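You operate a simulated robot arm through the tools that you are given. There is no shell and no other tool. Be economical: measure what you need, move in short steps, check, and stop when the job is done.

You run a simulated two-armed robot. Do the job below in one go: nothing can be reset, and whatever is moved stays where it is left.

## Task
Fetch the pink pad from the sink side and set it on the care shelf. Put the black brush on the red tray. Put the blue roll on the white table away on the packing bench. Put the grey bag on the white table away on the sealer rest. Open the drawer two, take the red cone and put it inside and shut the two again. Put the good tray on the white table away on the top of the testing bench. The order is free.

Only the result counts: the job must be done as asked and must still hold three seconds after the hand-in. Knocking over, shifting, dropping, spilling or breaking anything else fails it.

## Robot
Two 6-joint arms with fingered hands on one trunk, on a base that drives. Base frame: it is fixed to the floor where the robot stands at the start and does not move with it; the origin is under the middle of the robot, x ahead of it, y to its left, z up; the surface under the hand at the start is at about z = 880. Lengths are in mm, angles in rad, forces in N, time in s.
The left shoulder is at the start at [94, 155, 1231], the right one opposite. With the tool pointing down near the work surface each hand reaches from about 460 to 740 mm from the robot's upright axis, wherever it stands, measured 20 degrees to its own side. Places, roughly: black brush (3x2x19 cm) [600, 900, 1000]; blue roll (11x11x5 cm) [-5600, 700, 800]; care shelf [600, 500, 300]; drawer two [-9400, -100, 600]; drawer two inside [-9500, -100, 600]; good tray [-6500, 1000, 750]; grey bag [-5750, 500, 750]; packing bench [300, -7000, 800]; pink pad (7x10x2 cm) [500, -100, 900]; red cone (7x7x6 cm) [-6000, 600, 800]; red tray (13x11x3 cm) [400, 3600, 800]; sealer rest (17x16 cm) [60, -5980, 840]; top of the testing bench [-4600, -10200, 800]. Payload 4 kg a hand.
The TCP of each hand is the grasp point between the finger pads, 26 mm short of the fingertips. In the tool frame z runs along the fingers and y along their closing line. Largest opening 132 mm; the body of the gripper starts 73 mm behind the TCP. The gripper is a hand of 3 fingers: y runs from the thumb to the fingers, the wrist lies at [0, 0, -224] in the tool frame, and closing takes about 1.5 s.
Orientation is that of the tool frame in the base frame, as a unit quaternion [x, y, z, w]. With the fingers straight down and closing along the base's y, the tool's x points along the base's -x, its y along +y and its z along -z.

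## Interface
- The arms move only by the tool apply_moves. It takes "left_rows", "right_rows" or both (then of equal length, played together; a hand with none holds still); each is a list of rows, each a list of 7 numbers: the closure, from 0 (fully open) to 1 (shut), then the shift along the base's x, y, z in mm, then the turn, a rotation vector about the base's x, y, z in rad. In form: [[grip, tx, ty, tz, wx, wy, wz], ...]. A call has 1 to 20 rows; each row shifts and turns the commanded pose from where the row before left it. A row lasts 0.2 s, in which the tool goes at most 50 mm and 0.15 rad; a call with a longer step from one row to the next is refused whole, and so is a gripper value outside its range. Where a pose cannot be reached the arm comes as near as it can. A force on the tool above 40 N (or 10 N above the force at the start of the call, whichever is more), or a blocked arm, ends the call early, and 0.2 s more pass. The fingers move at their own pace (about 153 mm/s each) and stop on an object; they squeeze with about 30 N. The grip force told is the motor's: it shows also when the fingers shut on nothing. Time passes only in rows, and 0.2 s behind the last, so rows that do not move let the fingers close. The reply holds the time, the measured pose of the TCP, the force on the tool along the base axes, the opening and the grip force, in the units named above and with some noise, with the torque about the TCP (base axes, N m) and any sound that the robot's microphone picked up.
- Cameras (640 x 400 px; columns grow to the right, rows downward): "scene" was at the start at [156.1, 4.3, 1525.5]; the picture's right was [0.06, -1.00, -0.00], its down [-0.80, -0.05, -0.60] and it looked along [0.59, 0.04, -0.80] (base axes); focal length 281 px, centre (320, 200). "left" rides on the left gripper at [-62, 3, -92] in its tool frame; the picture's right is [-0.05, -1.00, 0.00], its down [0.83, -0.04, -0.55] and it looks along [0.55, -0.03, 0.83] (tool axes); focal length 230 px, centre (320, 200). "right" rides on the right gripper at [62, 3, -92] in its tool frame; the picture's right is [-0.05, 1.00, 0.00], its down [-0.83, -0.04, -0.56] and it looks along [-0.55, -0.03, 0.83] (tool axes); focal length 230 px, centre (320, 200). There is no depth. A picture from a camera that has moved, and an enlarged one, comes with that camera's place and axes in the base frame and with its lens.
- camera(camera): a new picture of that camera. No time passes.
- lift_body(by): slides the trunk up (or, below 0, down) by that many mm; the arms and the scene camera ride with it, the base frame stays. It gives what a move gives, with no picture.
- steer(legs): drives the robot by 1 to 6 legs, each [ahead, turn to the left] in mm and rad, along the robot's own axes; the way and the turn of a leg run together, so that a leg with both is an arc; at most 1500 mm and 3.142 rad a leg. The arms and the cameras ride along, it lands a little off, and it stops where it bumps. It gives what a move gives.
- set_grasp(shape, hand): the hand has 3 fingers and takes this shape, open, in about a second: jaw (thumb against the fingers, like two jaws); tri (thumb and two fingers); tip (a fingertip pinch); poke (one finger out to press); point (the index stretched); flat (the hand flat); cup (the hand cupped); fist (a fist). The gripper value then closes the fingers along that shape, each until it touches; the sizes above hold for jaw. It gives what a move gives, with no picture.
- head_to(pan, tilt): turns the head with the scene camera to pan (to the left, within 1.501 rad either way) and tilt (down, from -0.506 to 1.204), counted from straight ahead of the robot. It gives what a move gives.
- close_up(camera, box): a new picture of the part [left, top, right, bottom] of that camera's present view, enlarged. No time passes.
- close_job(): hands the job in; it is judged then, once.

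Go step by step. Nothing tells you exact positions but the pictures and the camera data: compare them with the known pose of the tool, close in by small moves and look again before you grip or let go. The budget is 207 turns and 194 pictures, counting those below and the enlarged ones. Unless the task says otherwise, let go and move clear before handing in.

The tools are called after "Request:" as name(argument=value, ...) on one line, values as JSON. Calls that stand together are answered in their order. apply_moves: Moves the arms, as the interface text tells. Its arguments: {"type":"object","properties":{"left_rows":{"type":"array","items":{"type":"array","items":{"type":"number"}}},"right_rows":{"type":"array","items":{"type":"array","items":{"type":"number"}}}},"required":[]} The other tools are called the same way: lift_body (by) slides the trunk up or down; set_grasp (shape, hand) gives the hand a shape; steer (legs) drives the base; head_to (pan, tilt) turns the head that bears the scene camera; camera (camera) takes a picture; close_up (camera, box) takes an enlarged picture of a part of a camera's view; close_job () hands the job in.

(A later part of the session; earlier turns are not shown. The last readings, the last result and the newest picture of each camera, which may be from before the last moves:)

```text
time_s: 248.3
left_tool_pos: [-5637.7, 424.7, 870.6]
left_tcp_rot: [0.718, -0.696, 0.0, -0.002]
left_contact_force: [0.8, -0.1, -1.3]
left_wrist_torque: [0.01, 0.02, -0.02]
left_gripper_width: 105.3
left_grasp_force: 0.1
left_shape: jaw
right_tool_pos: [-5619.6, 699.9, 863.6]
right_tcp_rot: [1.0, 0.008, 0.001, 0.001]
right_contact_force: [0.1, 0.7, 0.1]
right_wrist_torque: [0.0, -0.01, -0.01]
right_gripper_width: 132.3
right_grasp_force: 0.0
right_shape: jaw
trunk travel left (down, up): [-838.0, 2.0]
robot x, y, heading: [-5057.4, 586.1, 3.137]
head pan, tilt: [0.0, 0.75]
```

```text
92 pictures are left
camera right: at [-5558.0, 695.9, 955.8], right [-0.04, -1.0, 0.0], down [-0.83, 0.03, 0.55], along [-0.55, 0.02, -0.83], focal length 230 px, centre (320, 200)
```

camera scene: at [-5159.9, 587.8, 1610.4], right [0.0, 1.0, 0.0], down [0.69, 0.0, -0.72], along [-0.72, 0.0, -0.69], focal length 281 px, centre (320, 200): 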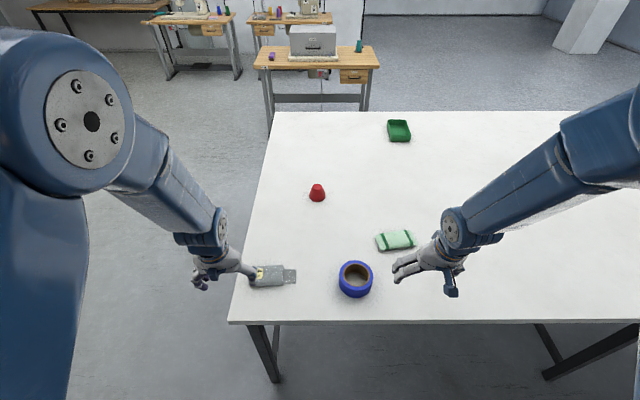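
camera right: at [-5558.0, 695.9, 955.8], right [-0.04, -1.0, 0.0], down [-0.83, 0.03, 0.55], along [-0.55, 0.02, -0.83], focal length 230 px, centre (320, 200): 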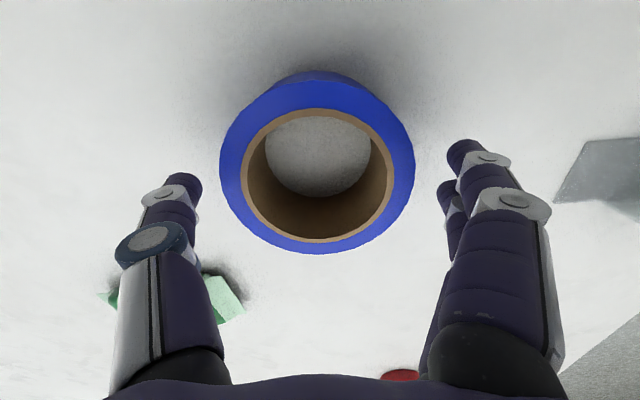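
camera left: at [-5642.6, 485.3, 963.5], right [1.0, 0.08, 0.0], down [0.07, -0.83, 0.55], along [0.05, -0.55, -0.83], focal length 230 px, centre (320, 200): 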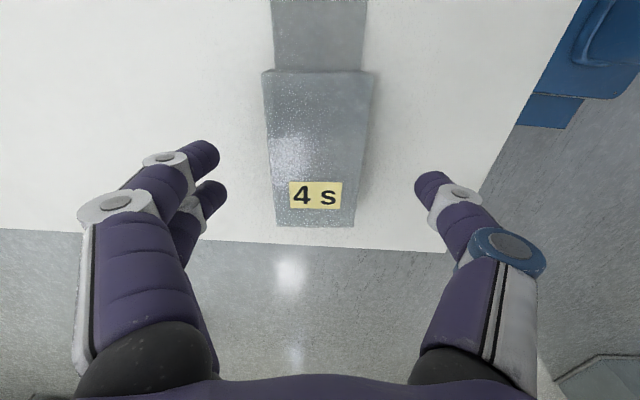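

Request:
apply_moves(right_rows=[[0, 3, 0, -12, 0, 0, 0], [0, 3, 0, -12, 0, 0, 0], [0, 0, 0, -12, 0, 0, 0], [0, 0, 0, -9, 0, 0, 0], [0, 0, 0, 0, 0, 0, 0], [0.5, 0, 0, 0, 0, 0, 0], [1, 0, 0, 0, 0, 0, 0], [1, 0, 0, 0, 0, 0, 0], [1, 0, 0, 0, 0, 0, 0]], left_rows=[[0.2, 0, 2, -15, 0, 0, 0], [0.2, 0, 0, -15, 0, 0, 0], [0.2, 0, 0, -15, 0, 0, 0], [0.2, 0, 0, -10, 0, 0, 0], [0.2, 0, 0, 0, 0, 0, 0], [0.5, 0, 0, 0, 0, 0, 0], [1, 0, 0, 0, 0, 0, 0], [1, 0, 0, 0, 0, 0, 0], [1, 0, 0, 0, 0, 0, 0]])

Request:
camera(camera="left")

Request:
camera(camera="right")

```text
time_s: 249.3
left_tool_pos: [-5628.1, 425.9, 831.2]
left_tcp_rot: [0.718, -0.696, -0.008, 0.009]
left_contact_force: [0.8, -0.4, -0.1]
left_wrist_torque: [-0.01, 0.01, 0.0]
left_gripper_width: 105.3
left_grasp_force: 0.0
left_shape: jaw
right_tool_pos: [-5602.0, 700.0, 829.9]
right_tcp_rot: [1.0, 0.007, -0.013, -0.002]
right_contact_force: [0.2, 0.8, -0.6]
right_wrist_torque: [-0.03, 0.03, -0.04]
right_gripper_width: 132.2
right_grasp_force: 0.1
right_shape: jaw
trunk travel left (down, up): [-838.0, 2.0]
robot x, y, heading: [-5060.0, 590.1, 3.134]
head pan, tilt: [0.0, 0.75]
stopped in row 5 (left hand): the force on the tool passed its limit at 43 N (the readings are from after the stop); the commanded pose is now the measured one
```

```text
91 pictures are left
camera left: at [-5630.8, 487.1, 924.7], right [1.0, 0.08, -0.03], down [0.08, -0.83, 0.55], along [0.02, -0.55, -0.83], focal length 230 px, centre (320, 200)
```

left: 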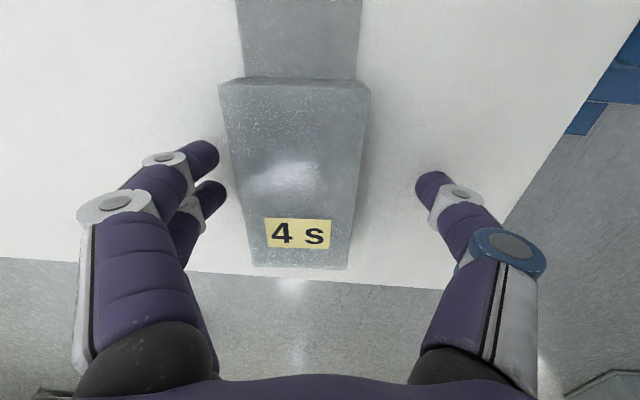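

```text
90 pictures are left
camera right: at [-5538.1, 696.0, 921.1], right [-0.04, -1.0, 0.0], down [-0.82, 0.03, 0.58], along [-0.58, 0.02, -0.82], focal length 230 px, centre (320, 200)
```

right: 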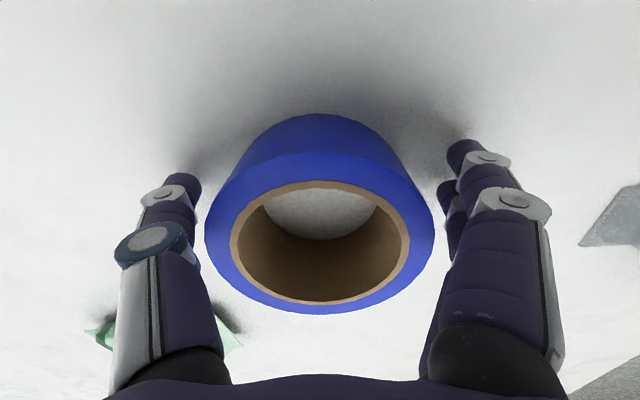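

Request:
apply_moves(right_rows=[[0, -5, 0, 0, 0, -0.02, 0], [0, -5, 0, -4, 0, 0, 0], [0, -2, 0, -4, 0, 0, 0], [0, 0, 0, 0, 0, 0, 0], [0.5, 0, 0, 0, 0, 0, 0], [1, 0, 0, 0, 0, 0, 0], [1, 0, 0, 0, 0, 0, 0], [1, 0, 0, 0, 0, 0, 0], [1, 0, 0, 0, 0, 0, 0]], left_rows=[[0.2, -7, 1, 0, 0.02, -0.02, 0], [0.2, -7, 1, -4, 0, 0, 0], [0.2, -1, 0, -4, 0, 0, 0], [0.2, 0, 0, 0, 0, 0, 0], [0.5, 0, 0, 0, 0, 0, 0], [1, 0, 0, 0, 0, 0, 0], [1, 0, 0, 0, 0, 0, 0], [1, 0, 0, 0, 0, 0, 0], [1, 0, 0, 0, 0, 0, 0]])

Request:
camera(camera="left")

Request:
camera(camera="right")

```text
time_s: 251.3
left_tool_pos: [-5640.4, 428.4, 826.2]
left_tcp_rot: [0.718, -0.696, -0.011, -0.003]
left_contact_force: [2.2, -2.1, 23.3]
left_wrist_torque: [-0.14, -0.7, 0.01]
left_gripper_width: 54.8
left_grasp_force: 29.8
left_shape: jaw
right_tool_pos: [-5613.8, 699.8, 825.4]
right_tcp_rot: [1.0, 0.007, -0.006, -0.001]
right_contact_force: [-9.7, 0.6, 37.6]
right_wrist_torque: [-0.59, 0.12, -0.03]
right_gripper_width: 95.9
right_grasp_force: 30.5
right_shape: jaw
trunk travel left (down, up): [-838.0, 2.0]
robot x, y, heading: [-5057.1, 583.5, 3.139]
head pan, tilt: [0.0, 0.75]
```

```text
89 pictures are left
camera left: at [-5644.7, 487.3, 920.5], right [1.0, 0.08, -0.01], down [0.07, -0.84, 0.54], along [0.04, -0.54, -0.84], focal length 230 px, centre (320, 200)
```

left: 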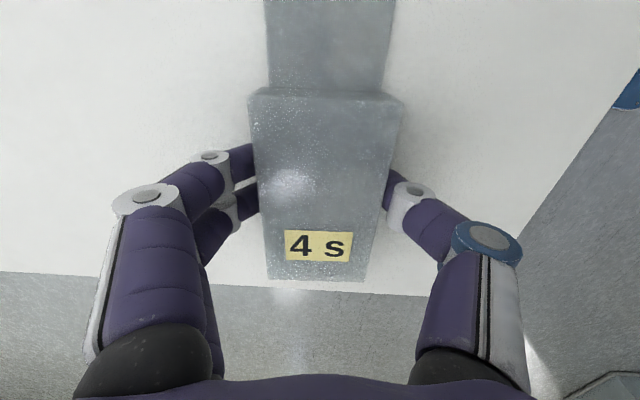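

```text
88 pictures are left
camera right: at [-5550.7, 695.4, 918.0], right [-0.04, -1.0, 0.0], down [-0.82, 0.03, 0.57], along [-0.57, 0.02, -0.82], focal length 230 px, centre (320, 200)
```

right: 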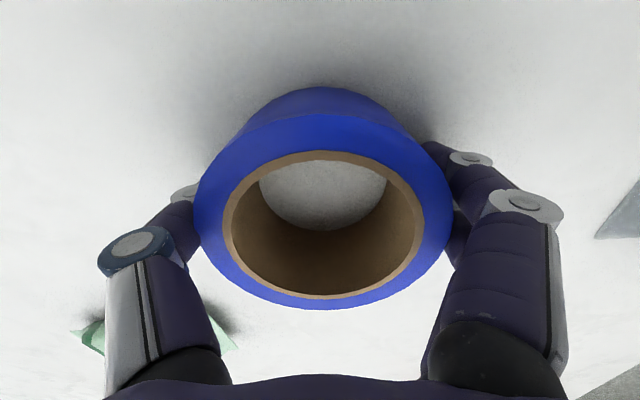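

Both are gripped (bag 55 mm, roll 96 mm). Lift both.

Request:
apply_moves(right_rows=[[1, 0, 0, 6, 0, 0, 0], [1, 0, 0, 15, 0, 0, 0], [1, 0, 0, 20, 0, 0, 0], [1, 0, 0, 20, 0, 0, 0], [1, 0, 0, 15, 0, 0, 0], [1, 0, 0, 0, 0, 0, 0]], left_rows=[[1, 0, 0, 6, 0, 0, 0], [1, 0, 0, 15, 0, 0, 0], [1, 0, 0, 20, 0, 0, 0], [1, 0, 0, 20, 0, 0, 0], [1, 0, 0, 15, 0, 0, 0], [1, 0, 0, 0, 0, 0, 0]])

Request:
camera(camera="scene")

```text
time_s: 252.7
left_tool_pos: [-5644.6, 427.2, 899.3]
left_tcp_rot: [0.718, -0.696, -0.008, -0.005]
left_contact_force: [0.2, 0.4, -0.6]
left_wrist_torque: [0.0, 0.0, 0.0]
left_gripper_width: 54.4
left_grasp_force: 30.1
left_shape: jaw
right_tool_pos: [-5615.6, 700.3, 897.8]
right_tcp_rot: [1.0, 0.007, -0.002, 0.0]
right_contact_force: [0.2, 0.5, -1.9]
right_wrist_torque: [0.02, -0.02, 0.0]
right_gripper_width: 95.9
right_grasp_force: 29.9
right_shape: jaw
trunk travel left (down, up): [-838.0, 2.0]
robot x, y, heading: [-5057.6, 587.8, 3.139]
head pan, tilt: [0.0, 0.75]
```

```text
87 pictures are left
camera scene: at [-5221.3, 587.3, 1610.2], right [0.0, 1.0, 0.0], down [0.7, 0.0, -0.72], along [-0.72, 0.0, -0.7], focal length 281 px, centre (320, 200)
```

scene: 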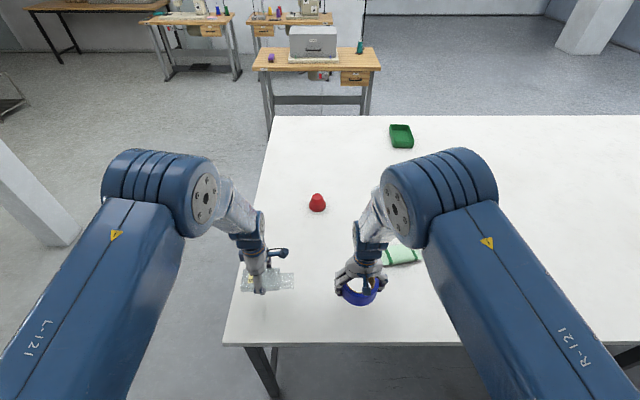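

Both held. Back off, turn toward the packing area in the south-east, and look.

Request:
steer(legs=[[-500, 0]])

Request:
steer(legs=[[0, 2.09]])

Request:
head_to(pan=0, tilt=0.3)

Request:
camera(camera="scene")

```text
time_s: 255.7
left_tool_pos: [-5141.5, 422.9, 897.5]
left_tcp_rot: [0.72, -0.694, -0.007, -0.006]
left_contact_force: [-0.3, -0.3, -0.2]
left_wrist_torque: [0.01, 0.01, -0.01]
left_gripper_width: 54.6
left_grasp_force: 29.5
left_shape: jaw
right_tool_pos: [-5115.5, 695.2, 895.9]
right_tcp_rot: [1.0, 0.01, -0.001, -0.001]
right_contact_force: [-0.3, 0.0, -0.8]
right_wrist_torque: [0.01, -0.01, -0.05]
right_gripper_width: 96.0
right_grasp_force: 29.5
right_shape: jaw
trunk travel left (down, up): [-838.0, 2.0]
robot x, y, heading: [-4560.0, 589.9, -3.142]
head pan, tilt: [0.0, 0.75]
```

```text
time_s: 261.4
left_tool_pos: [-4140.2, 171.8, 907.1]
left_tcp_rot: [0.963, 0.271, -0.005, 0.013]
left_contact_force: [-0.7, -0.1, -0.4]
left_wrist_torque: [-0.04, 0.0, 0.0]
left_gripper_width: 53.7
left_grasp_force: 30.1
left_shape: jaw
right_tool_pos: [-4392.5, 61.0, 906.4]
right_tcp_rot: [0.499, 0.867, -0.01, 0.007]
right_contact_force: [0.6, 0.1, -1.8]
right_wrist_torque: [0.03, -0.01, 0.01]
right_gripper_width: 95.7
right_grasp_force: 30.4
right_shape: jaw
trunk travel left (down, up): [-838.0, 2.0]
robot x, y, heading: [-4580.3, 574.4, -1.059]
head pan, tilt: [0.0, 0.75]
```

```text
time_s: 262.3
left_tool_pos: [-4145.2, 187.3, 919.0]
left_tcp_rot: [0.962, 0.271, -0.002, 0.022]
left_contact_force: [0.8, 0.1, 0.1]
left_wrist_torque: [-0.05, 0.0, -0.04]
left_gripper_width: 53.9
left_grasp_force: 29.8
left_shape: jaw
right_tool_pos: [-4403.7, 70.7, 912.4]
right_tcp_rot: [0.507, 0.862, -0.012, 0.012]
right_contact_force: [0.7, -0.4, -1.1]
right_wrist_torque: [-0.02, 0.0, 0.02]
right_gripper_width: 95.7
right_grasp_force: 30.1
right_shape: jaw
trunk travel left (down, up): [-838.0, 2.0]
robot x, y, heading: [-4581.6, 575.5, -1.06]
head pan, tilt: [0.0, 0.3]
```

```text
86 pictures are left
camera scene: at [-4491.8, 425.2, 1650.5], right [-0.87, -0.49, 0.0], down [-0.15, 0.27, -0.95], along [0.46, -0.83, -0.31], focal length 281 px, centre (320, 200)
```

scene: 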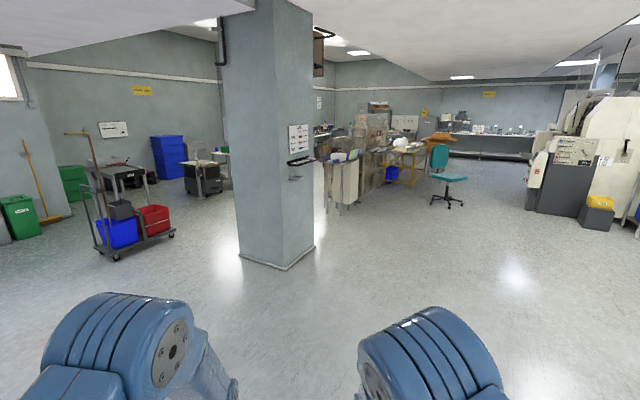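

Way: pass between the column (x −2900…−2230) and the mop cart (x ≥ −1150) at x≈−1690. Drive to (−1690,−500) first.

Request:
apply_moves(right_rows=[[1, 10, -18, -6, 0, 0, 0], [1, 10, -18, -6, 0, 0, 0], [1, 10, -18, -6, 0, 0, 0], [1, 0, 0, 0, 0, 0, 0]], left_rows=[[1, 10, -18, -6, 0, 0, 0], [1, 10, -18, -6, 0, 0, 0], [1, 10, -18, -6, 0, 0, 0], [1, 0, 0, 0, 0, 0, 0]])

Request:
steer(legs=[[0, 0.704]])

Request:
steer(legs=[[1500, 0], [1500, 0]])

Request:
steer(legs=[[0, -1.215]])

Request:
camera(camera="scene")

```text
time_s: 263.3
left_tool_pos: [-4116.6, 131.5, 900.4]
left_tcp_rot: [0.962, 0.271, -0.004, 0.021]
left_contact_force: [0.3, -0.4, -0.7]
left_wrist_torque: [-0.01, 0.0, 0.01]
left_gripper_width: 53.8
left_grasp_force: 29.6
left_shape: jaw
right_tool_pos: [-4370.9, 19.6, 898.3]
right_tcp_rot: [0.499, 0.866, -0.016, 0.015]
right_contact_force: [-0.4, 0.3, -1.7]
right_wrist_torque: [0.02, -0.01, -0.03]
right_gripper_width: 95.9
right_grasp_force: 29.5
right_shape: jaw
trunk travel left (down, up): [-838.0, 2.0]
robot x, y, heading: [-4577.1, 576.8, -1.064]
head pan, tilt: [0.0, 0.3]
```

```text
time_s: 264.1
left_tool_pos: [-4129.1, 161.7, 921.7]
left_tcp_rot: [0.961, 0.273, 0.004, 0.039]
left_contact_force: [-0.7, 0.6, -0.2]
left_wrist_torque: [0.0, -0.01, 0.01]
left_gripper_width: 53.6
left_grasp_force: 29.7
left_shape: jaw
right_tool_pos: [-4387.8, 41.2, 917.0]
right_tcp_rot: [0.5, 0.865, -0.031, 0.029]
right_contact_force: [-1.1, -0.4, -1.6]
right_wrist_torque: [0.01, -0.02, -0.02]
right_gripper_width: 95.9
right_grasp_force: 30.1
right_shape: jaw
trunk travel left (down, up): [-838.0, 2.0]
robot x, y, heading: [-4582.8, 578.4, -1.056]
head pan, tilt: [0.0, 0.3]
stopped in leg 1: the robot was blocked; the commanded pose is now the measured one
```

```text
time_s: 275.1
left_tool_pos: [-3037.7, -1703.7, 938.5]
left_tcp_rot: [0.959, 0.279, 0.009, 0.039]
left_contact_force: [-0.5, 0.1, -0.8]
left_wrist_torque: [-0.01, -0.01, 0.0]
left_gripper_width: 52.3
left_grasp_force: 30.2
left_shape: jaw
right_tool_pos: [-3299.3, -1850.1, 930.2]
right_tcp_rot: [0.516, 0.855, -0.031, 0.041]
right_contact_force: [-0.8, 0.3, -1.4]
right_wrist_torque: [-0.04, -0.03, -0.01]
right_gripper_width: 95.8
right_grasp_force: 30.2
right_shape: jaw
trunk travel left (down, up): [-838.0, 2.0]
robot x, y, heading: [-3475.5, -1336.8, -1.04]
head pan, tilt: [0.0, 0.3]
stopped in leg 2: the force on the tool passed its limit at 69 N (the readings are from after the stop); the commanded pose is now the measured one
```

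```text
time_s: 278.8
left_tool_pos: [-3675.4, -1872.5, 936.5]
left_tcp_rot: [0.944, -0.326, -0.015, 0.036]
left_contact_force: [0.2, -1.0, -0.7]
left_wrist_torque: [0.02, 0.02, -0.01]
left_gripper_width: 52.3
left_grasp_force: 29.8
left_shape: jaw
right_tool_pos: [-3898.6, -1678.5, 934.9]
right_tcp_rot: [0.91, 0.41, -0.058, 0.013]
right_contact_force: [-0.9, 0.5, -2.0]
right_wrist_torque: [0.03, -0.03, -0.03]
right_gripper_width: 95.9
right_grasp_force: 29.6
right_shape: jaw
trunk travel left (down, up): [-838.0, 2.0]
robot x, y, heading: [-3464.1, -1343.8, -2.272]
head pan, tilt: [0.0, 0.3]
```

```text
85 pictures are left
camera scene: at [-3573.2, -1479.3, 1650.3], right [-0.76, 0.65, 0.0], down [0.2, 0.24, -0.95], along [-0.61, -0.72, -0.31], focal length 281 px, centre (320, 200)
```

scene: 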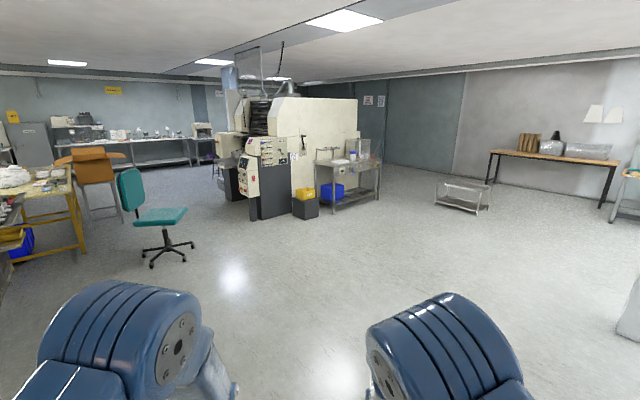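

A turn was silently refused and the left hand touched the column; the bag is still held. I'll go around the column's west and south sides, checking each turn.

Request:
steer(legs=[[0, 0.7]])

Request:
camera(camera="left")

Request:
camera(camera="scene")

```text
time_s: 279.6
left_tool_pos: [-3639.1, -1845.2, 964.8]
left_tcp_rot: [0.945, -0.321, -0.013, 0.063]
left_contact_force: [-0.4, -0.1, -0.4]
left_wrist_torque: [-0.02, -0.03, -0.02]
left_gripper_width: 52.2
left_grasp_force: 30.2
left_shape: jaw
right_tool_pos: [-3890.3, -1633.1, 950.6]
right_tcp_rot: [0.921, 0.386, -0.054, 0.024]
right_contact_force: [-0.5, -0.2, -1.8]
right_wrist_torque: [-0.01, 0.01, 0.01]
right_gripper_width: 95.9
right_grasp_force: 29.8
right_shape: jaw
trunk travel left (down, up): [-838.0, 2.0]
robot x, y, heading: [-3460.7, -1346.1, -2.273]
head pan, tilt: [0.0, 0.3]
stopped in leg 1: the robot was blocked; the commanded pose is now the measured one
```

```text
84 pictures are left
camera left: at [-3683.3, -1800.5, 1056.7], right [0.56, 0.81, -0.13], down [0.72, -0.41, 0.56], along [0.4, -0.41, -0.82], focal length 230 px, centre (320, 200)
```

left: 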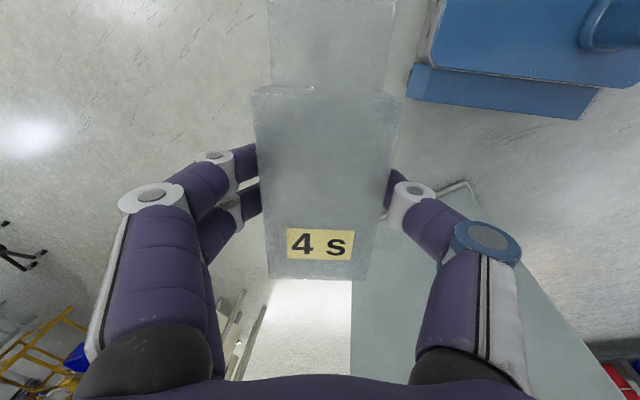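

```text
83 pictures are left
camera scene: at [-3574.0, -1479.7, 1650.2], right [-0.77, 0.64, 0.0], down [0.2, 0.24, -0.95], along [-0.61, -0.73, -0.32], focal length 281 px, centre (320, 200)
```

scene: 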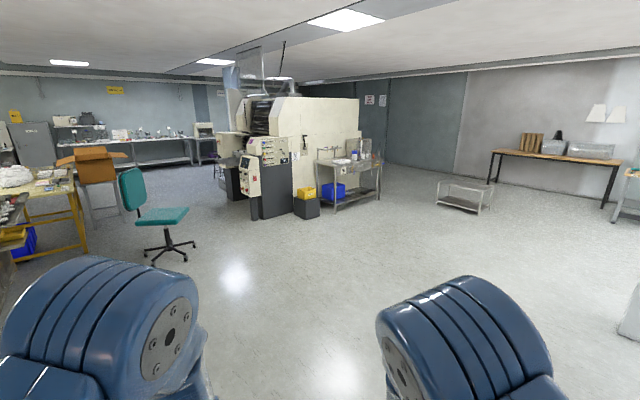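

Request:
steer(legs=[[0, 0.7]])

```text
time_s: 280.3
left_tool_pos: [-3613.1, -1838.1, 988.9]
left_tcp_rot: [0.944, -0.319, -0.015, 0.081]
left_contact_force: [0.5, 0.4, 0.3]
left_wrist_torque: [-0.03, -0.03, 0.0]
left_gripper_width: 52.1
left_grasp_force: 29.6
left_shape: jaw
right_tool_pos: [-3877.7, -1604.2, 958.7]
right_tcp_rot: [0.926, 0.373, -0.042, 0.033]
right_contact_force: [0.1, 0.1, -2.5]
right_wrist_torque: [-0.01, -0.05, 0.01]
right_gripper_width: 95.7
right_grasp_force: 29.8
right_shape: jaw
trunk travel left (down, up): [-838.0, 2.0]
robot x, y, heading: [-3458.5, -1345.5, -2.269]
head pan, tilt: [0.0, 0.3]
stopped in leg 1: the robot was blocked; the commanded pose is now the measured one
```

Request:
steer(legs=[[350, 0]])

Request:
apply_moves(right_rows=[[1, -19, -22, -12, 0, 0, 0], [1, -19, -22, -12, 0, 0, 0], [1, -19, -22, -12, 0, 0, 0], [1, -19, -22, -12, 0, 0, 0], [1, 0, 0, 0, 0, 0, 0]], left_rows=[[1, -19, -22, -18, -0.03, -0.02, 0], [1, -19, -22, -18, -0.03, -0.02, 0], [1, -19, -22, -18, -0.03, -0.02, 0], [1, -19, -22, -18, -0.03, -0.02, 0], [1, 0, 0, 0, 0, 0, 0]])

Request:
steer(legs=[[0, 0.7]])

```text
time_s: 281.0
left_tool_pos: [-3592.8, -1834.1, 1015.3]
left_tcp_rot: [0.943, -0.318, -0.019, 0.092]
left_contact_force: [0.3, -0.3, -0.4]
left_wrist_torque: [0.02, 0.06, 0.0]
left_gripper_width: 52.1
left_grasp_force: 29.7
left_shape: jaw
right_tool_pos: [-3856.3, -1574.7, 960.4]
right_tcp_rot: [0.937, 0.345, -0.017, 0.045]
right_contact_force: [0.5, 1.3, -1.5]
right_wrist_torque: [0.0, -0.01, 0.0]
right_gripper_width: 95.9
right_grasp_force: 29.8
right_shape: jaw
trunk travel left (down, up): [-838.0, 2.0]
robot x, y, heading: [-3463.1, -1349.4, -2.267]
head pan, tilt: [0.0, 0.3]
stopped in leg 1: the robot was blocked; the commanded pose is now the measured one
```

```text
time_s: 281.4
left_tool_pos: [-3590.2, -1842.1, 1017.4]
left_tcp_rot: [0.942, -0.319, -0.014, 0.102]
left_contact_force: [0.9, -1.3, -0.3]
left_wrist_torque: [0.02, -0.04, -0.01]
left_gripper_width: 52.3
left_grasp_force: 30.1
left_shape: jaw
right_tool_pos: [-3859.8, -1576.7, 963.7]
right_tcp_rot: [0.939, 0.341, -0.02, 0.049]
right_contact_force: [-0.7, 0.6, -1.3]
right_wrist_torque: [0.01, -0.03, -0.06]
right_gripper_width: 95.6
right_grasp_force: 29.7
right_shape: jaw
trunk travel left (down, up): [-838.0, 2.0]
robot x, y, heading: [-3466.6, -1349.2, -2.271]
head pan, tilt: [0.0, 0.3]
stopped in row 1 (right hand): the arm was blocked; the commanded pose is now the measured one
```

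```text
time_s: 282.1
left_tool_pos: [-3559.9, -1827.9, 1044.0]
left_tcp_rot: [0.941, -0.318, -0.021, 0.115]
left_contact_force: [0.7, -0.2, 0.5]
left_wrist_torque: [-0.02, 0.0, -0.01]
left_gripper_width: 52.2
left_grasp_force: 29.6
left_shape: jaw
right_tool_pos: [-3828.9, -1542.7, 967.0]
right_tcp_rot: [0.95, 0.304, 0.011, 0.068]
right_contact_force: [0.5, 1.3, -1.1]
right_wrist_torque: [-0.01, -0.03, 0.0]
right_gripper_width: 95.9
right_grasp_force: 30.3
right_shape: jaw
trunk travel left (down, up): [-838.0, 2.0]
robot x, y, heading: [-3460.5, -1347.6, -2.266]
head pan, tilt: [0.0, 0.3]
stopped in leg 1: the robot was blocked; the commanded pose is now the measured one
```

Request:
apply_moves(right_rows=[[1, -8, -9, 4, 0, 0, 0], [1, -8, -9, 4, 0, 0, 0], [1, -8, -9, 4, 0, 0, 0], [1, -8, -9, 4, 0, 0, 0], [1, -8, -9, 0, 0, 0, 0], [1, -8, -9, 0, 0, 0, 0], [1, -8, -9, 0, 0, 0, 0], [1, -8, -9, 0, 0, 0, 0]])

Request:
head_to(pan=-0.5, tilt=1.1)

Request:
camera(camera="scene")

```text
time_s: 283.9
left_tool_pos: [-3560.9, -1828.2, 1042.1]
left_tcp_rot: [0.941, -0.317, -0.021, 0.117]
left_contact_force: [0.3, 0.2, -0.8]
left_wrist_torque: [0.0, -0.02, -0.01]
left_gripper_width: 52.3
left_grasp_force: 30.0
left_shape: jaw
right_tool_pos: [-3903.6, -1621.4, 990.2]
right_tcp_rot: [0.944, 0.323, -0.014, 0.061]
right_contact_force: [-0.7, -1.5, -1.5]
right_wrist_torque: [-0.01, 0.01, -0.03]
right_gripper_width: 95.7
right_grasp_force: 30.0
right_shape: jaw
trunk travel left (down, up): [-838.0, 2.0]
robot x, y, heading: [-3463.4, -1348.0, -2.261]
head pan, tilt: [0.0, 0.3]
```

```text
time_s: 285.0
left_tool_pos: [-3560.5, -1828.1, 1042.6]
left_tcp_rot: [0.941, -0.318, -0.02, 0.116]
left_contact_force: [0.9, 0.1, -0.2]
left_wrist_torque: [0.03, 0.02, -0.01]
left_gripper_width: 52.0
left_grasp_force: 29.8
left_shape: jaw
right_tool_pos: [-3903.2, -1620.7, 990.0]
right_tcp_rot: [0.944, 0.324, -0.014, 0.062]
right_contact_force: [0.2, -0.1, -1.3]
right_wrist_torque: [0.0, -0.03, -0.02]
right_gripper_width: 95.6
right_grasp_force: 30.0
right_shape: jaw
trunk travel left (down, up): [-838.0, 2.0]
robot x, y, heading: [-3466.8, -1347.9, -2.262]
head pan, tilt: [-0.499, 1.1]
```

```text
82 pictures are left
camera scene: at [-3572.6, -1433.6, 1585.0], right [-0.37, 0.93, 0.01], down [0.83, 0.34, -0.44], along [-0.41, -0.15, -0.9], focal length 281 px, centre (320, 200)
```

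scene: 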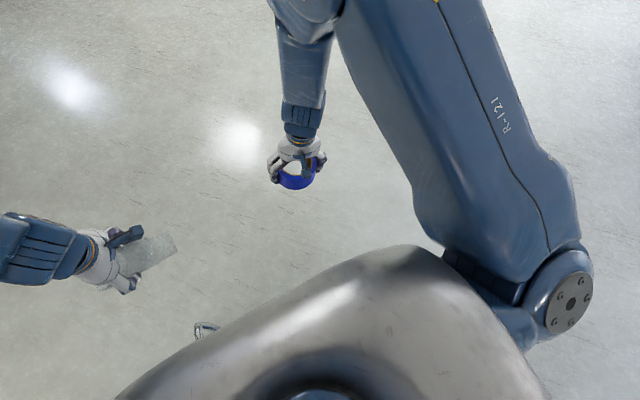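

Slow steps work where fast ones are refused. Slowly extend both arms to a comfortable carrying pose and level them.

Request:
apply_moves(right_rows=[[1, -6, -7, -4, 0.008, 0, 0.014], [1, -6, -7, -4, 0.008, 0, 0.014], [1, -6, -7, -4, 0.008, 0, 0.014], [1, -6, -7, -4, 0.008, 0, 0.014], [1, -6, -7, -4, 0.008, 0, 0.014], [1, -6, -7, -4, 0.008, 0, 0.014], [1, -6, -7, -4, 0.008, 0, 0.014], [1, -6, -7, -4, 0.008, 0, 0.014], [1, -6, -7, -4, 0.008, 0, 0.014], [1, -6, -7, -4, 0.008, 0, 0.014], [1, -6, -7, -4, 0.008, 0, 0.014], [1, -6, -7, -4, 0.008, 0, 0.014], [1, -6, -7, -4, 0.008, 0, 0.014], [1, -6, -7, -4, 0.008, 0, 0.014], [1, -6, -7, -4, 0.008, 0, 0.014], [1, -6, -7, -4, 0.008, 0, 0.014], [1, 0, 0, 0, 0, 0, 0]], left_rows=[[1, -8, -9, -7, 0.013, -0.007, 0], [1, -8, -9, -7, 0.013, -0.007, 0], [1, -8, -9, -7, 0.013, -0.007, 0], [1, -8, -9, -7, 0.013, -0.007, 0], [1, -8, -9, -7, 0.013, -0.007, 0], [1, -8, -9, -7, 0.013, -0.007, 0], [1, -8, -9, -7, 0.013, -0.007, 0], [1, -8, -9, -7, 0.013, -0.007, 0], [1, -8, -9, -7, 0.013, -0.007, 0], [1, -8, -9, -7, 0.013, -0.007, 0], [1, -8, -9, -7, 0.013, -0.007, 0], [1, -8, -9, -7, 0.013, -0.007, 0], [1, -8, -9, -7, 0.013, -0.007, 0], [1, -8, -9, -7, 0.013, -0.007, 0], [1, -8, -9, -7, 0.013, -0.007, 0], [1, -8, -9, -7, 0.013, -0.007, 0], [1, 0, 0, 0, 0, 0, 0]])

Request:
steer(legs=[[300, 0]])

```text
time_s: 288.2
left_tool_pos: [-3666.2, -1935.2, 952.6]
left_tcp_rot: [0.948, -0.318, -0.006, 0.022]
left_contact_force: [0.2, -0.2, 0.4]
left_wrist_torque: [0.0, 0.04, -0.02]
left_gripper_width: 52.2
left_grasp_force: 29.7
left_shape: jaw
left hand out of reach, approached as far as the arm can: row 1
right_tool_pos: [-3977.0, -1709.9, 943.4]
right_tcp_rot: [0.908, 0.418, 0.001, 0.014]
right_contact_force: [0.2, 0.1, -1.4]
right_wrist_torque: [0.02, -0.02, 0.03]
right_gripper_width: 95.5
right_grasp_force: 30.1
right_shape: jaw
trunk travel left (down, up): [-838.0, 2.0]
robot x, y, heading: [-3464.2, -1345.4, -2.261]
head pan, tilt: [-0.499, 1.1]
stopped in row 15 (right hand): the arm was blocked; the commanded pose is now the measured one
```

```text
time_s: 290.2
left_tool_pos: [-3858.8, -2165.7, 952.6]
left_tcp_rot: [0.947, -0.319, -0.005, 0.021]
left_contact_force: [-0.6, -0.4, 0.0]
left_wrist_torque: [0.02, 0.0, -0.02]
left_gripper_width: 52.2
left_grasp_force: 30.0
left_shape: jaw
right_tool_pos: [-4167.8, -1939.1, 942.7]
right_tcp_rot: [0.909, 0.417, 0.001, 0.012]
right_contact_force: [0.2, -0.2, -2.2]
right_wrist_torque: [0.0, -0.02, 0.02]
right_gripper_width: 95.6
right_grasp_force: 30.3
right_shape: jaw
trunk travel left (down, up): [-838.0, 2.0]
robot x, y, heading: [-3658.4, -1579.7, -2.265]
head pan, tilt: [-0.499, 1.1]
```

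Request:
steer(legs=[[0, 0.69]])

Request:
head_to(pan=0.4, tilt=0.35)

Request:
camera(camera="scene")

```text
time_s: 292.6
left_tool_pos: [-3443.8, -2147.6, 959.8]
left_tcp_rot: [0.999, 0.016, 0.002, 0.029]
left_contact_force: [-0.5, 0.4, 0.1]
left_wrist_torque: [-0.01, 0.02, 0.0]
left_gripper_width: 52.1
left_grasp_force: 30.3
left_shape: jaw
right_tool_pos: [-3827.3, -2168.5, 951.8]
right_tcp_rot: [0.717, 0.697, 0.0, 0.015]
right_contact_force: [-0.7, -0.8, -1.9]
right_wrist_torque: [0.05, 0.0, 0.0]
right_gripper_width: 95.6
right_grasp_force: 29.2
right_shape: jaw
trunk travel left (down, up): [-838.0, 2.0]
robot x, y, heading: [-3665.9, -1580.8, -1.58]
head pan, tilt: [-0.499, 1.1]
```

```text
time_s: 293.8
left_tool_pos: [-3443.0, -2129.9, 970.1]
left_tcp_rot: [0.999, 0.016, 0.002, 0.039]
left_contact_force: [0.0, -1.0, -0.4]
left_wrist_torque: [0.01, 0.0, 0.0]
left_gripper_width: 51.8
left_grasp_force: 29.9
left_shape: jaw
right_tool_pos: [-3829.0, -2151.7, 962.9]
right_tcp_rot: [0.717, 0.697, -0.008, 0.021]
right_contact_force: [0.4, -0.5, -1.6]
right_wrist_torque: [0.02, 0.02, -0.01]
right_gripper_width: 95.1
right_grasp_force: 29.7
right_shape: jaw
trunk travel left (down, up): [-838.0, 2.0]
robot x, y, heading: [-3664.7, -1573.2, -1.581]
head pan, tilt: [0.4, 0.351]
```

```text
81 pictures are left
camera scene: at [-3628.0, -1749.4, 1645.5], right [-0.93, -0.38, -0.01], down [-0.13, 0.34, -0.93], along [0.36, -0.86, -0.36], focal length 281 px, centre (320, 200)
```

scene: 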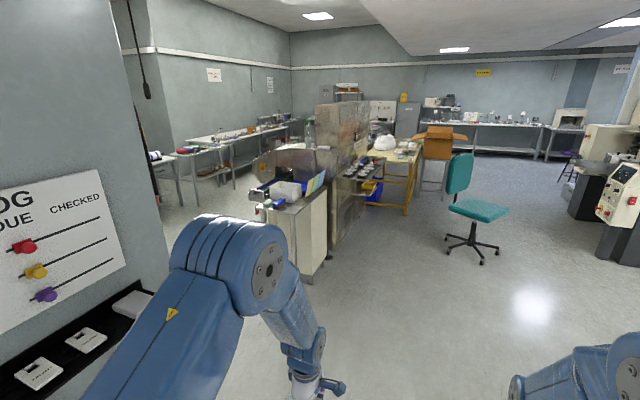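

Aisle east lies between the column's south face (y≈−2290) and the cluttered bench (y≈−3500). Drive south to y≈−2890, then turn east.

Request:
apply_moves(right_rows=[[1, 0, -12, -7, 0, 0, 0], [1, 0, -12, -7, 0, 0, 0], [1, 0, -12, -7, 0, 0, 0], [1, 0, -10, -5, 0, 0, 0], [1, 0, 0, 0, 0, 0, 0]], left_rows=[[1, 0, -12, -7, -0.02, 0, 0], [1, 0, -12, -7, -0.02, 0, 0], [1, 0, -12, -7, -0.02, 0, 0], [1, 0, -10, -5, -0.01, 0, 0], [1, 0, 0, 0, 0, 0, 0]])

Request:
steer(legs=[[1315, 0]])

Request:
steer(legs=[[0, 1.58]])

Request:
camera(camera="scene")

```text
time_s: 295.0
left_tool_pos: [-3443.7, -2174.9, 944.8]
left_tcp_rot: [0.997, 0.017, 0.001, 0.074]
left_contact_force: [0.8, -0.2, 0.7]
left_wrist_torque: [-0.02, 0.0, 0.02]
left_gripper_width: 51.9
left_grasp_force: 30.1
left_shape: jaw
right_tool_pos: [-3826.6, -2199.0, 936.5]
right_tcp_rot: [0.716, 0.697, -0.009, 0.022]
right_contact_force: [0.3, -0.3, -0.9]
right_wrist_torque: [0.04, -0.01, 0.02]
right_gripper_width: 95.4
right_grasp_force: 30.3
right_shape: jaw
trunk travel left (down, up): [-838.0, 2.0]
robot x, y, heading: [-3663.0, -1580.6, -1.582]
head pan, tilt: [0.4, 0.351]
```

```text
time_s: 299.1
left_tool_pos: [-3454.4, -2921.2, 973.5]
left_tcp_rot: [0.995, 0.015, 0.0, 0.096]
left_contact_force: [-0.7, 1.0, 0.0]
left_wrist_torque: [0.01, -0.04, 0.01]
left_gripper_width: 51.9
left_grasp_force: 29.9
left_shape: jaw
right_tool_pos: [-3840.1, -2944.0, 966.2]
right_tcp_rot: [0.718, 0.695, -0.027, 0.036]
right_contact_force: [0.0, 0.2, -1.4]
right_wrist_torque: [0.04, 0.01, 0.02]
right_gripper_width: 95.2
right_grasp_force: 29.9
right_shape: jaw
trunk travel left (down, up): [-838.0, 2.0]
robot x, y, heading: [-3673.4, -2368.7, -1.585]
head pan, tilt: [0.4, 0.351]
stopped in leg 1: the robot was blocked; the commanded pose is now the measured one
```

```text
time_s: 303.3
left_tool_pos: [-3129.2, -2186.3, 986.4]
left_tcp_rot: [0.712, 0.694, 0.069, 0.082]
left_contact_force: [0.9, -0.3, 0.0]
left_wrist_torque: [0.01, -0.03, 0.05]
left_gripper_width: 51.4
left_grasp_force: 29.6
left_shape: jaw
right_tool_pos: [-3124.3, -2571.1, 978.9]
right_tcp_rot: [0.046, 0.997, -0.001, 0.058]
right_contact_force: [0.1, -0.1, -1.4]
right_wrist_torque: [0.01, 0.02, 0.02]
right_gripper_width: 94.9
right_grasp_force: 30.3
right_shape: jaw
trunk travel left (down, up): [-838.0, 2.0]
robot x, y, heading: [-3669.9, -2387.2, -0.069]
head pan, tilt: [0.4, 0.351]
stopped in leg 1: the robot was blocked; the commanded pose is now the measured one
```

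```text
80 pictures are left
camera scene: at [-3498.2, -2364.8, 1645.7], right [0.32, -0.95, -0.01], down [-0.34, -0.11, -0.93], along [0.88, 0.31, -0.36], focal length 281 px, centre (320, 200)
```

scene: 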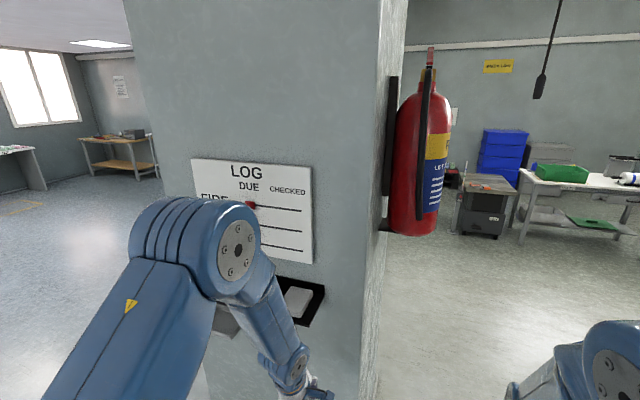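

I must not chain turns blindly. Back away from the column first.

Request:
steer(legs=[[-300, 0]])

Request:
apply_moves(right_rows=[[1, 12, 0, -6, 0, 0.012, 0], [1, 12, 0, -6, 0, 0.012, 0], [1, 12, 0, -6, 0, 0.012, 0], [1, 12, 0, -6, 0, 0.012, 0], [1, 12, 0, -6, 0, 0.012, 0], [1, 12, 0, -6, 0, 0.012, 0], [1, 12, 0, -6, 0, 0.012, 0], [1, 0, 0, 0, 0, 0, 0]], left_rows=[[1, 12, 0, -6, 0, 0.03, 0], [1, 12, 0, -6, 0, 0.03, 0], [1, 12, 0, -6, 0, 0.03, 0], [1, 12, 0, -6, 0, 0.03, 0], [1, 12, 0, -6, 0, 0.03, 0], [1, 12, 0, -6, 0, 0.03, 0], [1, 12, 0, -6, 0, 0.03, 0], [1, 0, 0, 0, 0, 0, 0]])

Request:
camera(camera="scene")

```text
time_s: 305.4
left_tool_pos: [-3425.9, -2165.3, 987.1]
left_tcp_rot: [0.712, 0.694, 0.07, 0.083]
left_contact_force: [-0.2, 0.1, -0.2]
left_wrist_torque: [0.0, 0.04, 0.02]
left_gripper_width: 51.3
left_grasp_force: 30.4
left_shape: jaw
right_tool_pos: [-3424.1, -2549.0, 978.5]
right_tcp_rot: [0.047, 0.997, -0.001, 0.056]
right_contact_force: [0.2, 0.1, -1.4]
right_wrist_torque: [0.03, 0.03, -0.04]
right_gripper_width: 94.8
right_grasp_force: 30.1
right_shape: jaw
trunk travel left (down, up): [-838.0, 2.0]
robot x, y, heading: [-3969.0, -2364.2, -0.072]
head pan, tilt: [0.4, 0.351]
```

```text
time_s: 307.2
left_tool_pos: [-3379.2, -2161.8, 965.8]
left_tcp_rot: [0.716, 0.698, 0.006, 0.025]
left_contact_force: [-0.9, 0.4, 0.0]
left_wrist_torque: [-0.01, 0.02, -0.02]
left_gripper_width: 51.2
left_grasp_force: 29.7
left_shape: jaw
right_tool_pos: [-3374.5, -2548.3, 960.8]
right_tcp_rot: [0.048, 0.998, -0.007, 0.035]
right_contact_force: [0.0, 0.0, -1.8]
right_wrist_torque: [-0.01, -0.01, 0.03]
right_gripper_width: 95.1
right_grasp_force: 30.1
right_shape: jaw
trunk travel left (down, up): [-838.0, 2.0]
robot x, y, heading: [-3971.5, -2364.6, -0.072]
head pan, tilt: [0.4, 0.351]
stopped in row 8 (right hand): the arm was blocked; the commanded pose is now the measured one
```

```text
79 pictures are left
camera scene: at [-3801.4, -2341.8, 1646.3], right [0.32, -0.95, -0.01], down [-0.34, -0.11, -0.93], along [0.88, 0.3, -0.36], focal length 281 px, centre (320, 200)
```

scene: 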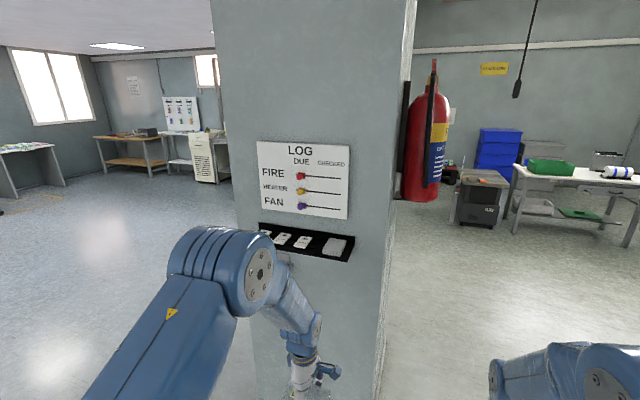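

Column items are intact. Lower the trunk 70 mm for steadier transport, then go diagonally to (−3390,−2920).

Request:
lift_body(by=-72)

Request:
steer(legs=[[0, -0.7]])

```text
time_s: 308.3
left_tool_pos: [-3376.9, -2162.8, 891.9]
left_tcp_rot: [0.715, 0.698, 0.005, 0.025]
left_contact_force: [-0.4, 0.1, 0.2]
left_wrist_torque: [0.01, -0.02, 0.01]
left_gripper_width: 51.3
left_grasp_force: 29.5
left_shape: jaw
right_tool_pos: [-3371.7, -2549.1, 885.8]
right_tcp_rot: [0.049, 0.998, -0.006, 0.033]
right_contact_force: [-0.2, 0.4, -0.9]
right_wrist_torque: [-0.03, 0.02, 0.0]
right_gripper_width: 94.8
right_grasp_force: 30.0
right_shape: jaw
trunk travel left (down, up): [-766.0, 74.0]
robot x, y, heading: [-3972.0, -2366.1, -0.069]
head pan, tilt: [0.4, 0.351]
```

```text
time_s: 310.7
left_tool_pos: [-3384.8, -2589.2, 891.8]
left_tcp_rot: [0.911, 0.413, -0.003, 0.024]
left_contact_force: [0.3, -0.2, 0.2]
left_wrist_torque: [0.0, -0.01, -0.01]
left_gripper_width: 51.0
left_grasp_force: 29.7
left_shape: jaw
right_tool_pos: [-3628.9, -2888.6, 885.3]
right_tcp_rot: [0.385, 0.922, -0.018, 0.029]
right_contact_force: [0.5, 0.3, -1.2]
right_wrist_torque: [0.03, 0.01, 0.02]
right_gripper_width: 94.6
right_grasp_force: 30.2
right_shape: jaw
trunk travel left (down, up): [-766.0, 74.0]
robot x, y, heading: [-3966.6, -2361.3, -0.768]
head pan, tilt: [0.4, 0.351]
```

Request:
steer(legs=[[800, 0]])

Request:
steer(legs=[[0, 0.765]])

Request:
head_to(pan=-0.1, tilt=0.35)

Request:
camera(camera="scene")

```text
time_s: 315.0
left_tool_pos: [-2820.3, -3138.7, 903.4]
left_tcp_rot: [0.911, 0.41, -0.001, 0.034]
left_contact_force: [0.3, 0.0, 0.3]
left_wrist_torque: [-0.01, -0.01, 0.0]
left_gripper_width: 51.2
left_grasp_force: 30.8
left_shape: jaw
right_tool_pos: [-3066.4, -3439.8, 895.5]
right_tcp_rot: [0.389, 0.92, -0.023, 0.037]
right_contact_force: [0.1, 0.1, -1.5]
right_wrist_torque: [-0.02, 0.04, 0.01]
right_gripper_width: 94.9
right_grasp_force: 30.0
right_shape: jaw
trunk travel left (down, up): [-766.0, 74.0]
robot x, y, heading: [-3391.8, -2919.7, -0.77]
head pan, tilt: [0.4, 0.351]
```

```text
time_s: 317.6
left_tool_pos: [-2840.7, -2684.7, 911.9]
left_tcp_rot: [0.693, 0.72, 0.017, 0.038]
left_contact_force: [0.0, -0.6, -0.2]
left_wrist_torque: [0.03, 0.0, 0.01]
left_gripper_width: 50.9
left_grasp_force: 29.8
left_shape: jaw
right_tool_pos: [-2809.2, -3072.0, 906.6]
right_tcp_rot: [0.018, 0.998, -0.009, 0.052]
right_contact_force: [0.9, -0.3, -2.1]
right_wrist_torque: [0.01, 0.02, 0.01]
right_gripper_width: 94.6
right_grasp_force: 30.0
right_shape: jaw
trunk travel left (down, up): [-766.0, 74.0]
robot x, y, heading: [-3389.0, -2927.2, -0.004]
head pan, tilt: [0.4, 0.351]
```

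```text
time_s: 318.5
left_tool_pos: [-2857.2, -2684.3, 922.5]
left_tcp_rot: [0.693, 0.72, 0.023, 0.045]
left_contact_force: [0.2, 0.7, 1.1]
left_wrist_torque: [0.02, -0.03, -0.01]
left_gripper_width: 50.9
left_grasp_force: 30.1
left_shape: jaw
right_tool_pos: [-2825.5, -3072.3, 916.9]
right_tcp_rot: [0.019, 0.998, -0.01, 0.062]
right_contact_force: [-0.4, 0.1, -1.6]
right_wrist_torque: [0.02, 0.05, 0.01]
right_gripper_width: 94.9
right_grasp_force: 29.9
right_shape: jaw
trunk travel left (down, up): [-766.0, 74.0]
robot x, y, heading: [-3391.4, -2929.3, -0.008]
head pan, tilt: [-0.099, 0.351]
```

```text
78 pictures are left
camera scene: at [-3215.8, -2937.0, 1573.9], right [-0.11, -0.99, 0.0], down [-0.36, 0.04, -0.93], along [0.93, -0.1, -0.36], focal length 281 px, centre (320, 200)
```

scene: 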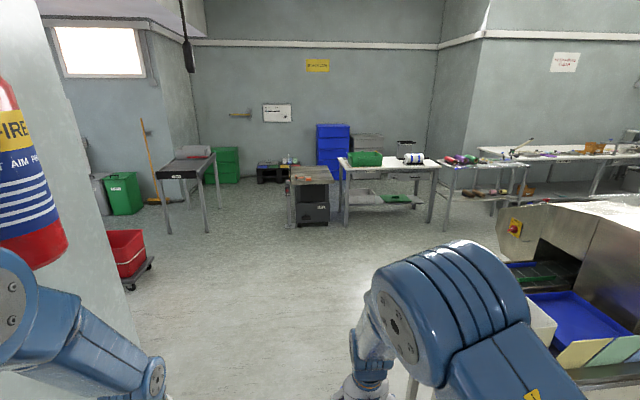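

Request:
steer(legs=[[1050, 0]])

Request:
steer(legs=[[1000, 0]])

Request:
apply_moves(right_rows=[[1, 12, 0, -6, 0, 0.02, 0], [1, 12, 0, -6, 0, 0.02, 0], [1, 12, 0, -6, 0, 0.02, 0], [1, 12, 0, -6, 0, 0.02, 0], [1, 12, 0, -6, 0, 0.02, 0], [1, 12, 0, -6, 0, 0.02, 0], [1, 0, 0, 0, 0, 0, 0]], left_rows=[[1, 12, 0, -6, 0, 0.015, 0], [1, 12, 0, -6, 0, 0.015, 0], [1, 12, 0, -6, 0, 0.015, 0], [1, 12, 0, -6, 0, 0.015, 0], [1, 12, 0, -6, 0, 0.015, 0], [1, 12, 0, -6, 0, 0.015, 0], [1, 0, 0, 0, 0, 0, 0]])

Request:
head_to(pan=-1.2, tilt=0.3)

Request:
camera(camera="scene")

```text
time_s: 323.9
left_tool_pos: [-1812.8, -2680.4, 922.4]
left_tcp_rot: [0.688, 0.724, 0.022, 0.045]
left_contact_force: [0.9, -0.2, -0.7]
left_wrist_torque: [0.04, -0.01, -0.02]
left_gripper_width: 50.8
left_grasp_force: 29.6
left_shape: jaw
right_tool_pos: [-1774.4, -3067.8, 917.3]
right_tcp_rot: [0.013, 0.998, -0.01, 0.061]
right_contact_force: [-1.0, 0.4, -2.7]
right_wrist_torque: [0.02, 0.0, 0.0]
right_gripper_width: 94.6
right_grasp_force: 30.0
right_shape: jaw
trunk travel left (down, up): [-766.0, 74.0]
robot x, y, heading: [-2342.6, -2929.9, 0.002]
head pan, tilt: [-0.099, 0.351]
```

```text
time_s: 329.1
left_tool_pos: [-825.9, -2682.9, 930.8]
left_tcp_rot: [0.691, 0.721, 0.029, 0.05]
left_contact_force: [-0.5, 1.1, 0.0]
left_wrist_torque: [-0.05, -0.03, 0.0]
left_gripper_width: 51.0
left_grasp_force: 30.0
left_shape: jaw
right_tool_pos: [-789.6, -3071.7, 926.5]
right_tcp_rot: [0.018, 0.997, -0.014, 0.071]
right_contact_force: [0.0, 0.0, -0.9]
right_wrist_torque: [0.01, 0.05, 0.0]
right_gripper_width: 94.7
right_grasp_force: 30.7
right_shape: jaw
trunk travel left (down, up): [-766.0, 74.0]
robot x, y, heading: [-1340.3, -2925.2, -0.001]
head pan, tilt: [-0.099, 0.351]
```

```text
time_s: 330.7
left_tool_pos: [-769.8, -2684.5, 903.8]
left_tcp_rot: [0.691, 0.723, 0.003, 0.027]
left_contact_force: [0.2, 0.8, 0.0]
left_wrist_torque: [-0.04, -0.01, 0.01]
left_gripper_width: 50.9
left_grasp_force: 30.2
left_shape: jaw
right_tool_pos: [-733.6, -3071.6, 899.0]
right_tcp_rot: [0.018, 1.0, -0.015, 0.02]
right_contact_force: [0.1, -0.8, -2.1]
right_wrist_torque: [-0.02, 0.04, 0.01]
right_gripper_width: 94.3
right_grasp_force: 29.9
right_shape: jaw
trunk travel left (down, up): [-766.0, 74.0]
robot x, y, heading: [-1340.4, -2924.9, -0.001]
head pan, tilt: [-0.099, 0.351]
```

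```text
time_s: 332.0
left_tool_pos: [-771.0, -2684.9, 904.0]
left_tcp_rot: [0.691, 0.722, 0.003, 0.027]
left_contact_force: [0.3, 0.8, -0.4]
left_wrist_torque: [0.0, 0.02, -0.01]
left_gripper_width: 50.8
left_grasp_force: 29.4
left_shape: jaw
right_tool_pos: [-733.7, -3072.1, 899.2]
right_tcp_rot: [0.018, 1.0, -0.015, 0.02]
right_contact_force: [-0.7, -0.8, -1.2]
right_wrist_torque: [0.01, 0.02, -0.02]
right_gripper_width: 94.3
right_grasp_force: 30.1
right_shape: jaw
trunk travel left (down, up): [-766.0, 74.0]
robot x, y, heading: [-1344.6, -2927.1, -0.005]
head pan, tilt: [-1.201, 0.3]
```

```text
77 pictures are left
camera scene: at [-1224.9, -3013.1, 1579.5], right [-0.93, -0.36, 0.02], down [-0.13, 0.28, -0.95], along [0.34, -0.89, -0.3], focal length 281 px, centre (320, 200)
```

scene: 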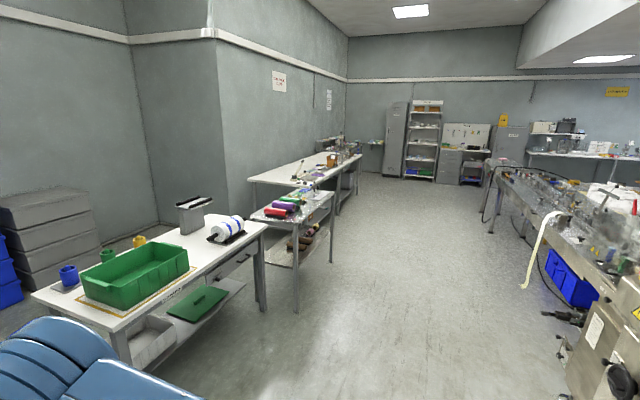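

Request:
close_up(camera="scene", box=[240, 130, 380, 220])

```text
4.44 times, centred on (310, 175) of scene
camera zoom: at [-1224.9, -3013.1, 1579.5], right [-0.93, -0.36, 0.02], down [-0.13, 0.28, -0.95], along [0.34, -0.89, -0.3], focal length 1249 px, centre (364, 311)
```

zoom: 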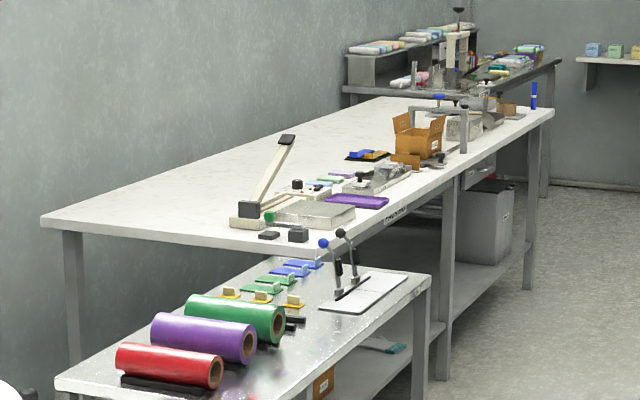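

Packing bench (front edge x≈−100, from y≈−5770 southward) and sealer plate ≈[40…60,−5960] identified. Drive south along x≈−1150.

Request:
steer(legs=[[0, -1.49]])

```text
time_s: 334.6
left_tool_pos: [-783.2, -3118.2, 924.1]
left_tcp_rot: [0.908, 0.416, 0.0, 0.042]
left_contact_force: [-0.6, -0.1, -0.6]
left_wrist_torque: [0.02, -0.06, -0.03]
left_gripper_width: 50.6
left_grasp_force: 30.0
left_shape: jaw
right_tool_pos: [-1021.6, -3428.2, 921.2]
right_tcp_rot: [0.386, 0.922, -0.031, 0.029]
right_contact_force: [-0.2, -0.1, -1.4]
right_wrist_torque: [0.0, -0.02, -0.01]
right_gripper_width: 94.0
right_grasp_force: 30.1
right_shape: jaw
trunk travel left (down, up): [-766.0, 74.0]
robot x, y, heading: [-1337.4, -2920.2, -0.75]
head pan, tilt: [-1.201, 0.3]
stopped in leg 1: the robot was blocked; the commanded pose is now the measured one
```

Request:
steer(legs=[[0, -0.75]])

```text
time_s: 337.1
left_tool_pos: [-1064.8, -3441.9, 925.0]
left_tcp_rot: [0.997, 0.058, -0.015, 0.039]
left_contact_force: [-0.1, -0.8, -0.2]
left_wrist_torque: [0.04, 0.01, 0.01]
left_gripper_width: 50.6
left_grasp_force: 30.4
left_shape: jaw
right_tool_pos: [-1451.7, -3507.8, 920.7]
right_tcp_rot: [0.694, 0.718, -0.04, 0.017]
right_contact_force: [0.3, 0.1, -1.6]
right_wrist_torque: [0.02, 0.0, -0.05]
right_gripper_width: 94.1
right_grasp_force: 30.5
right_shape: jaw
trunk travel left (down, up): [-766.0, 74.0]
robot x, y, heading: [-1332.8, -2918.6, -1.497]
head pan, tilt: [-1.201, 0.3]
```

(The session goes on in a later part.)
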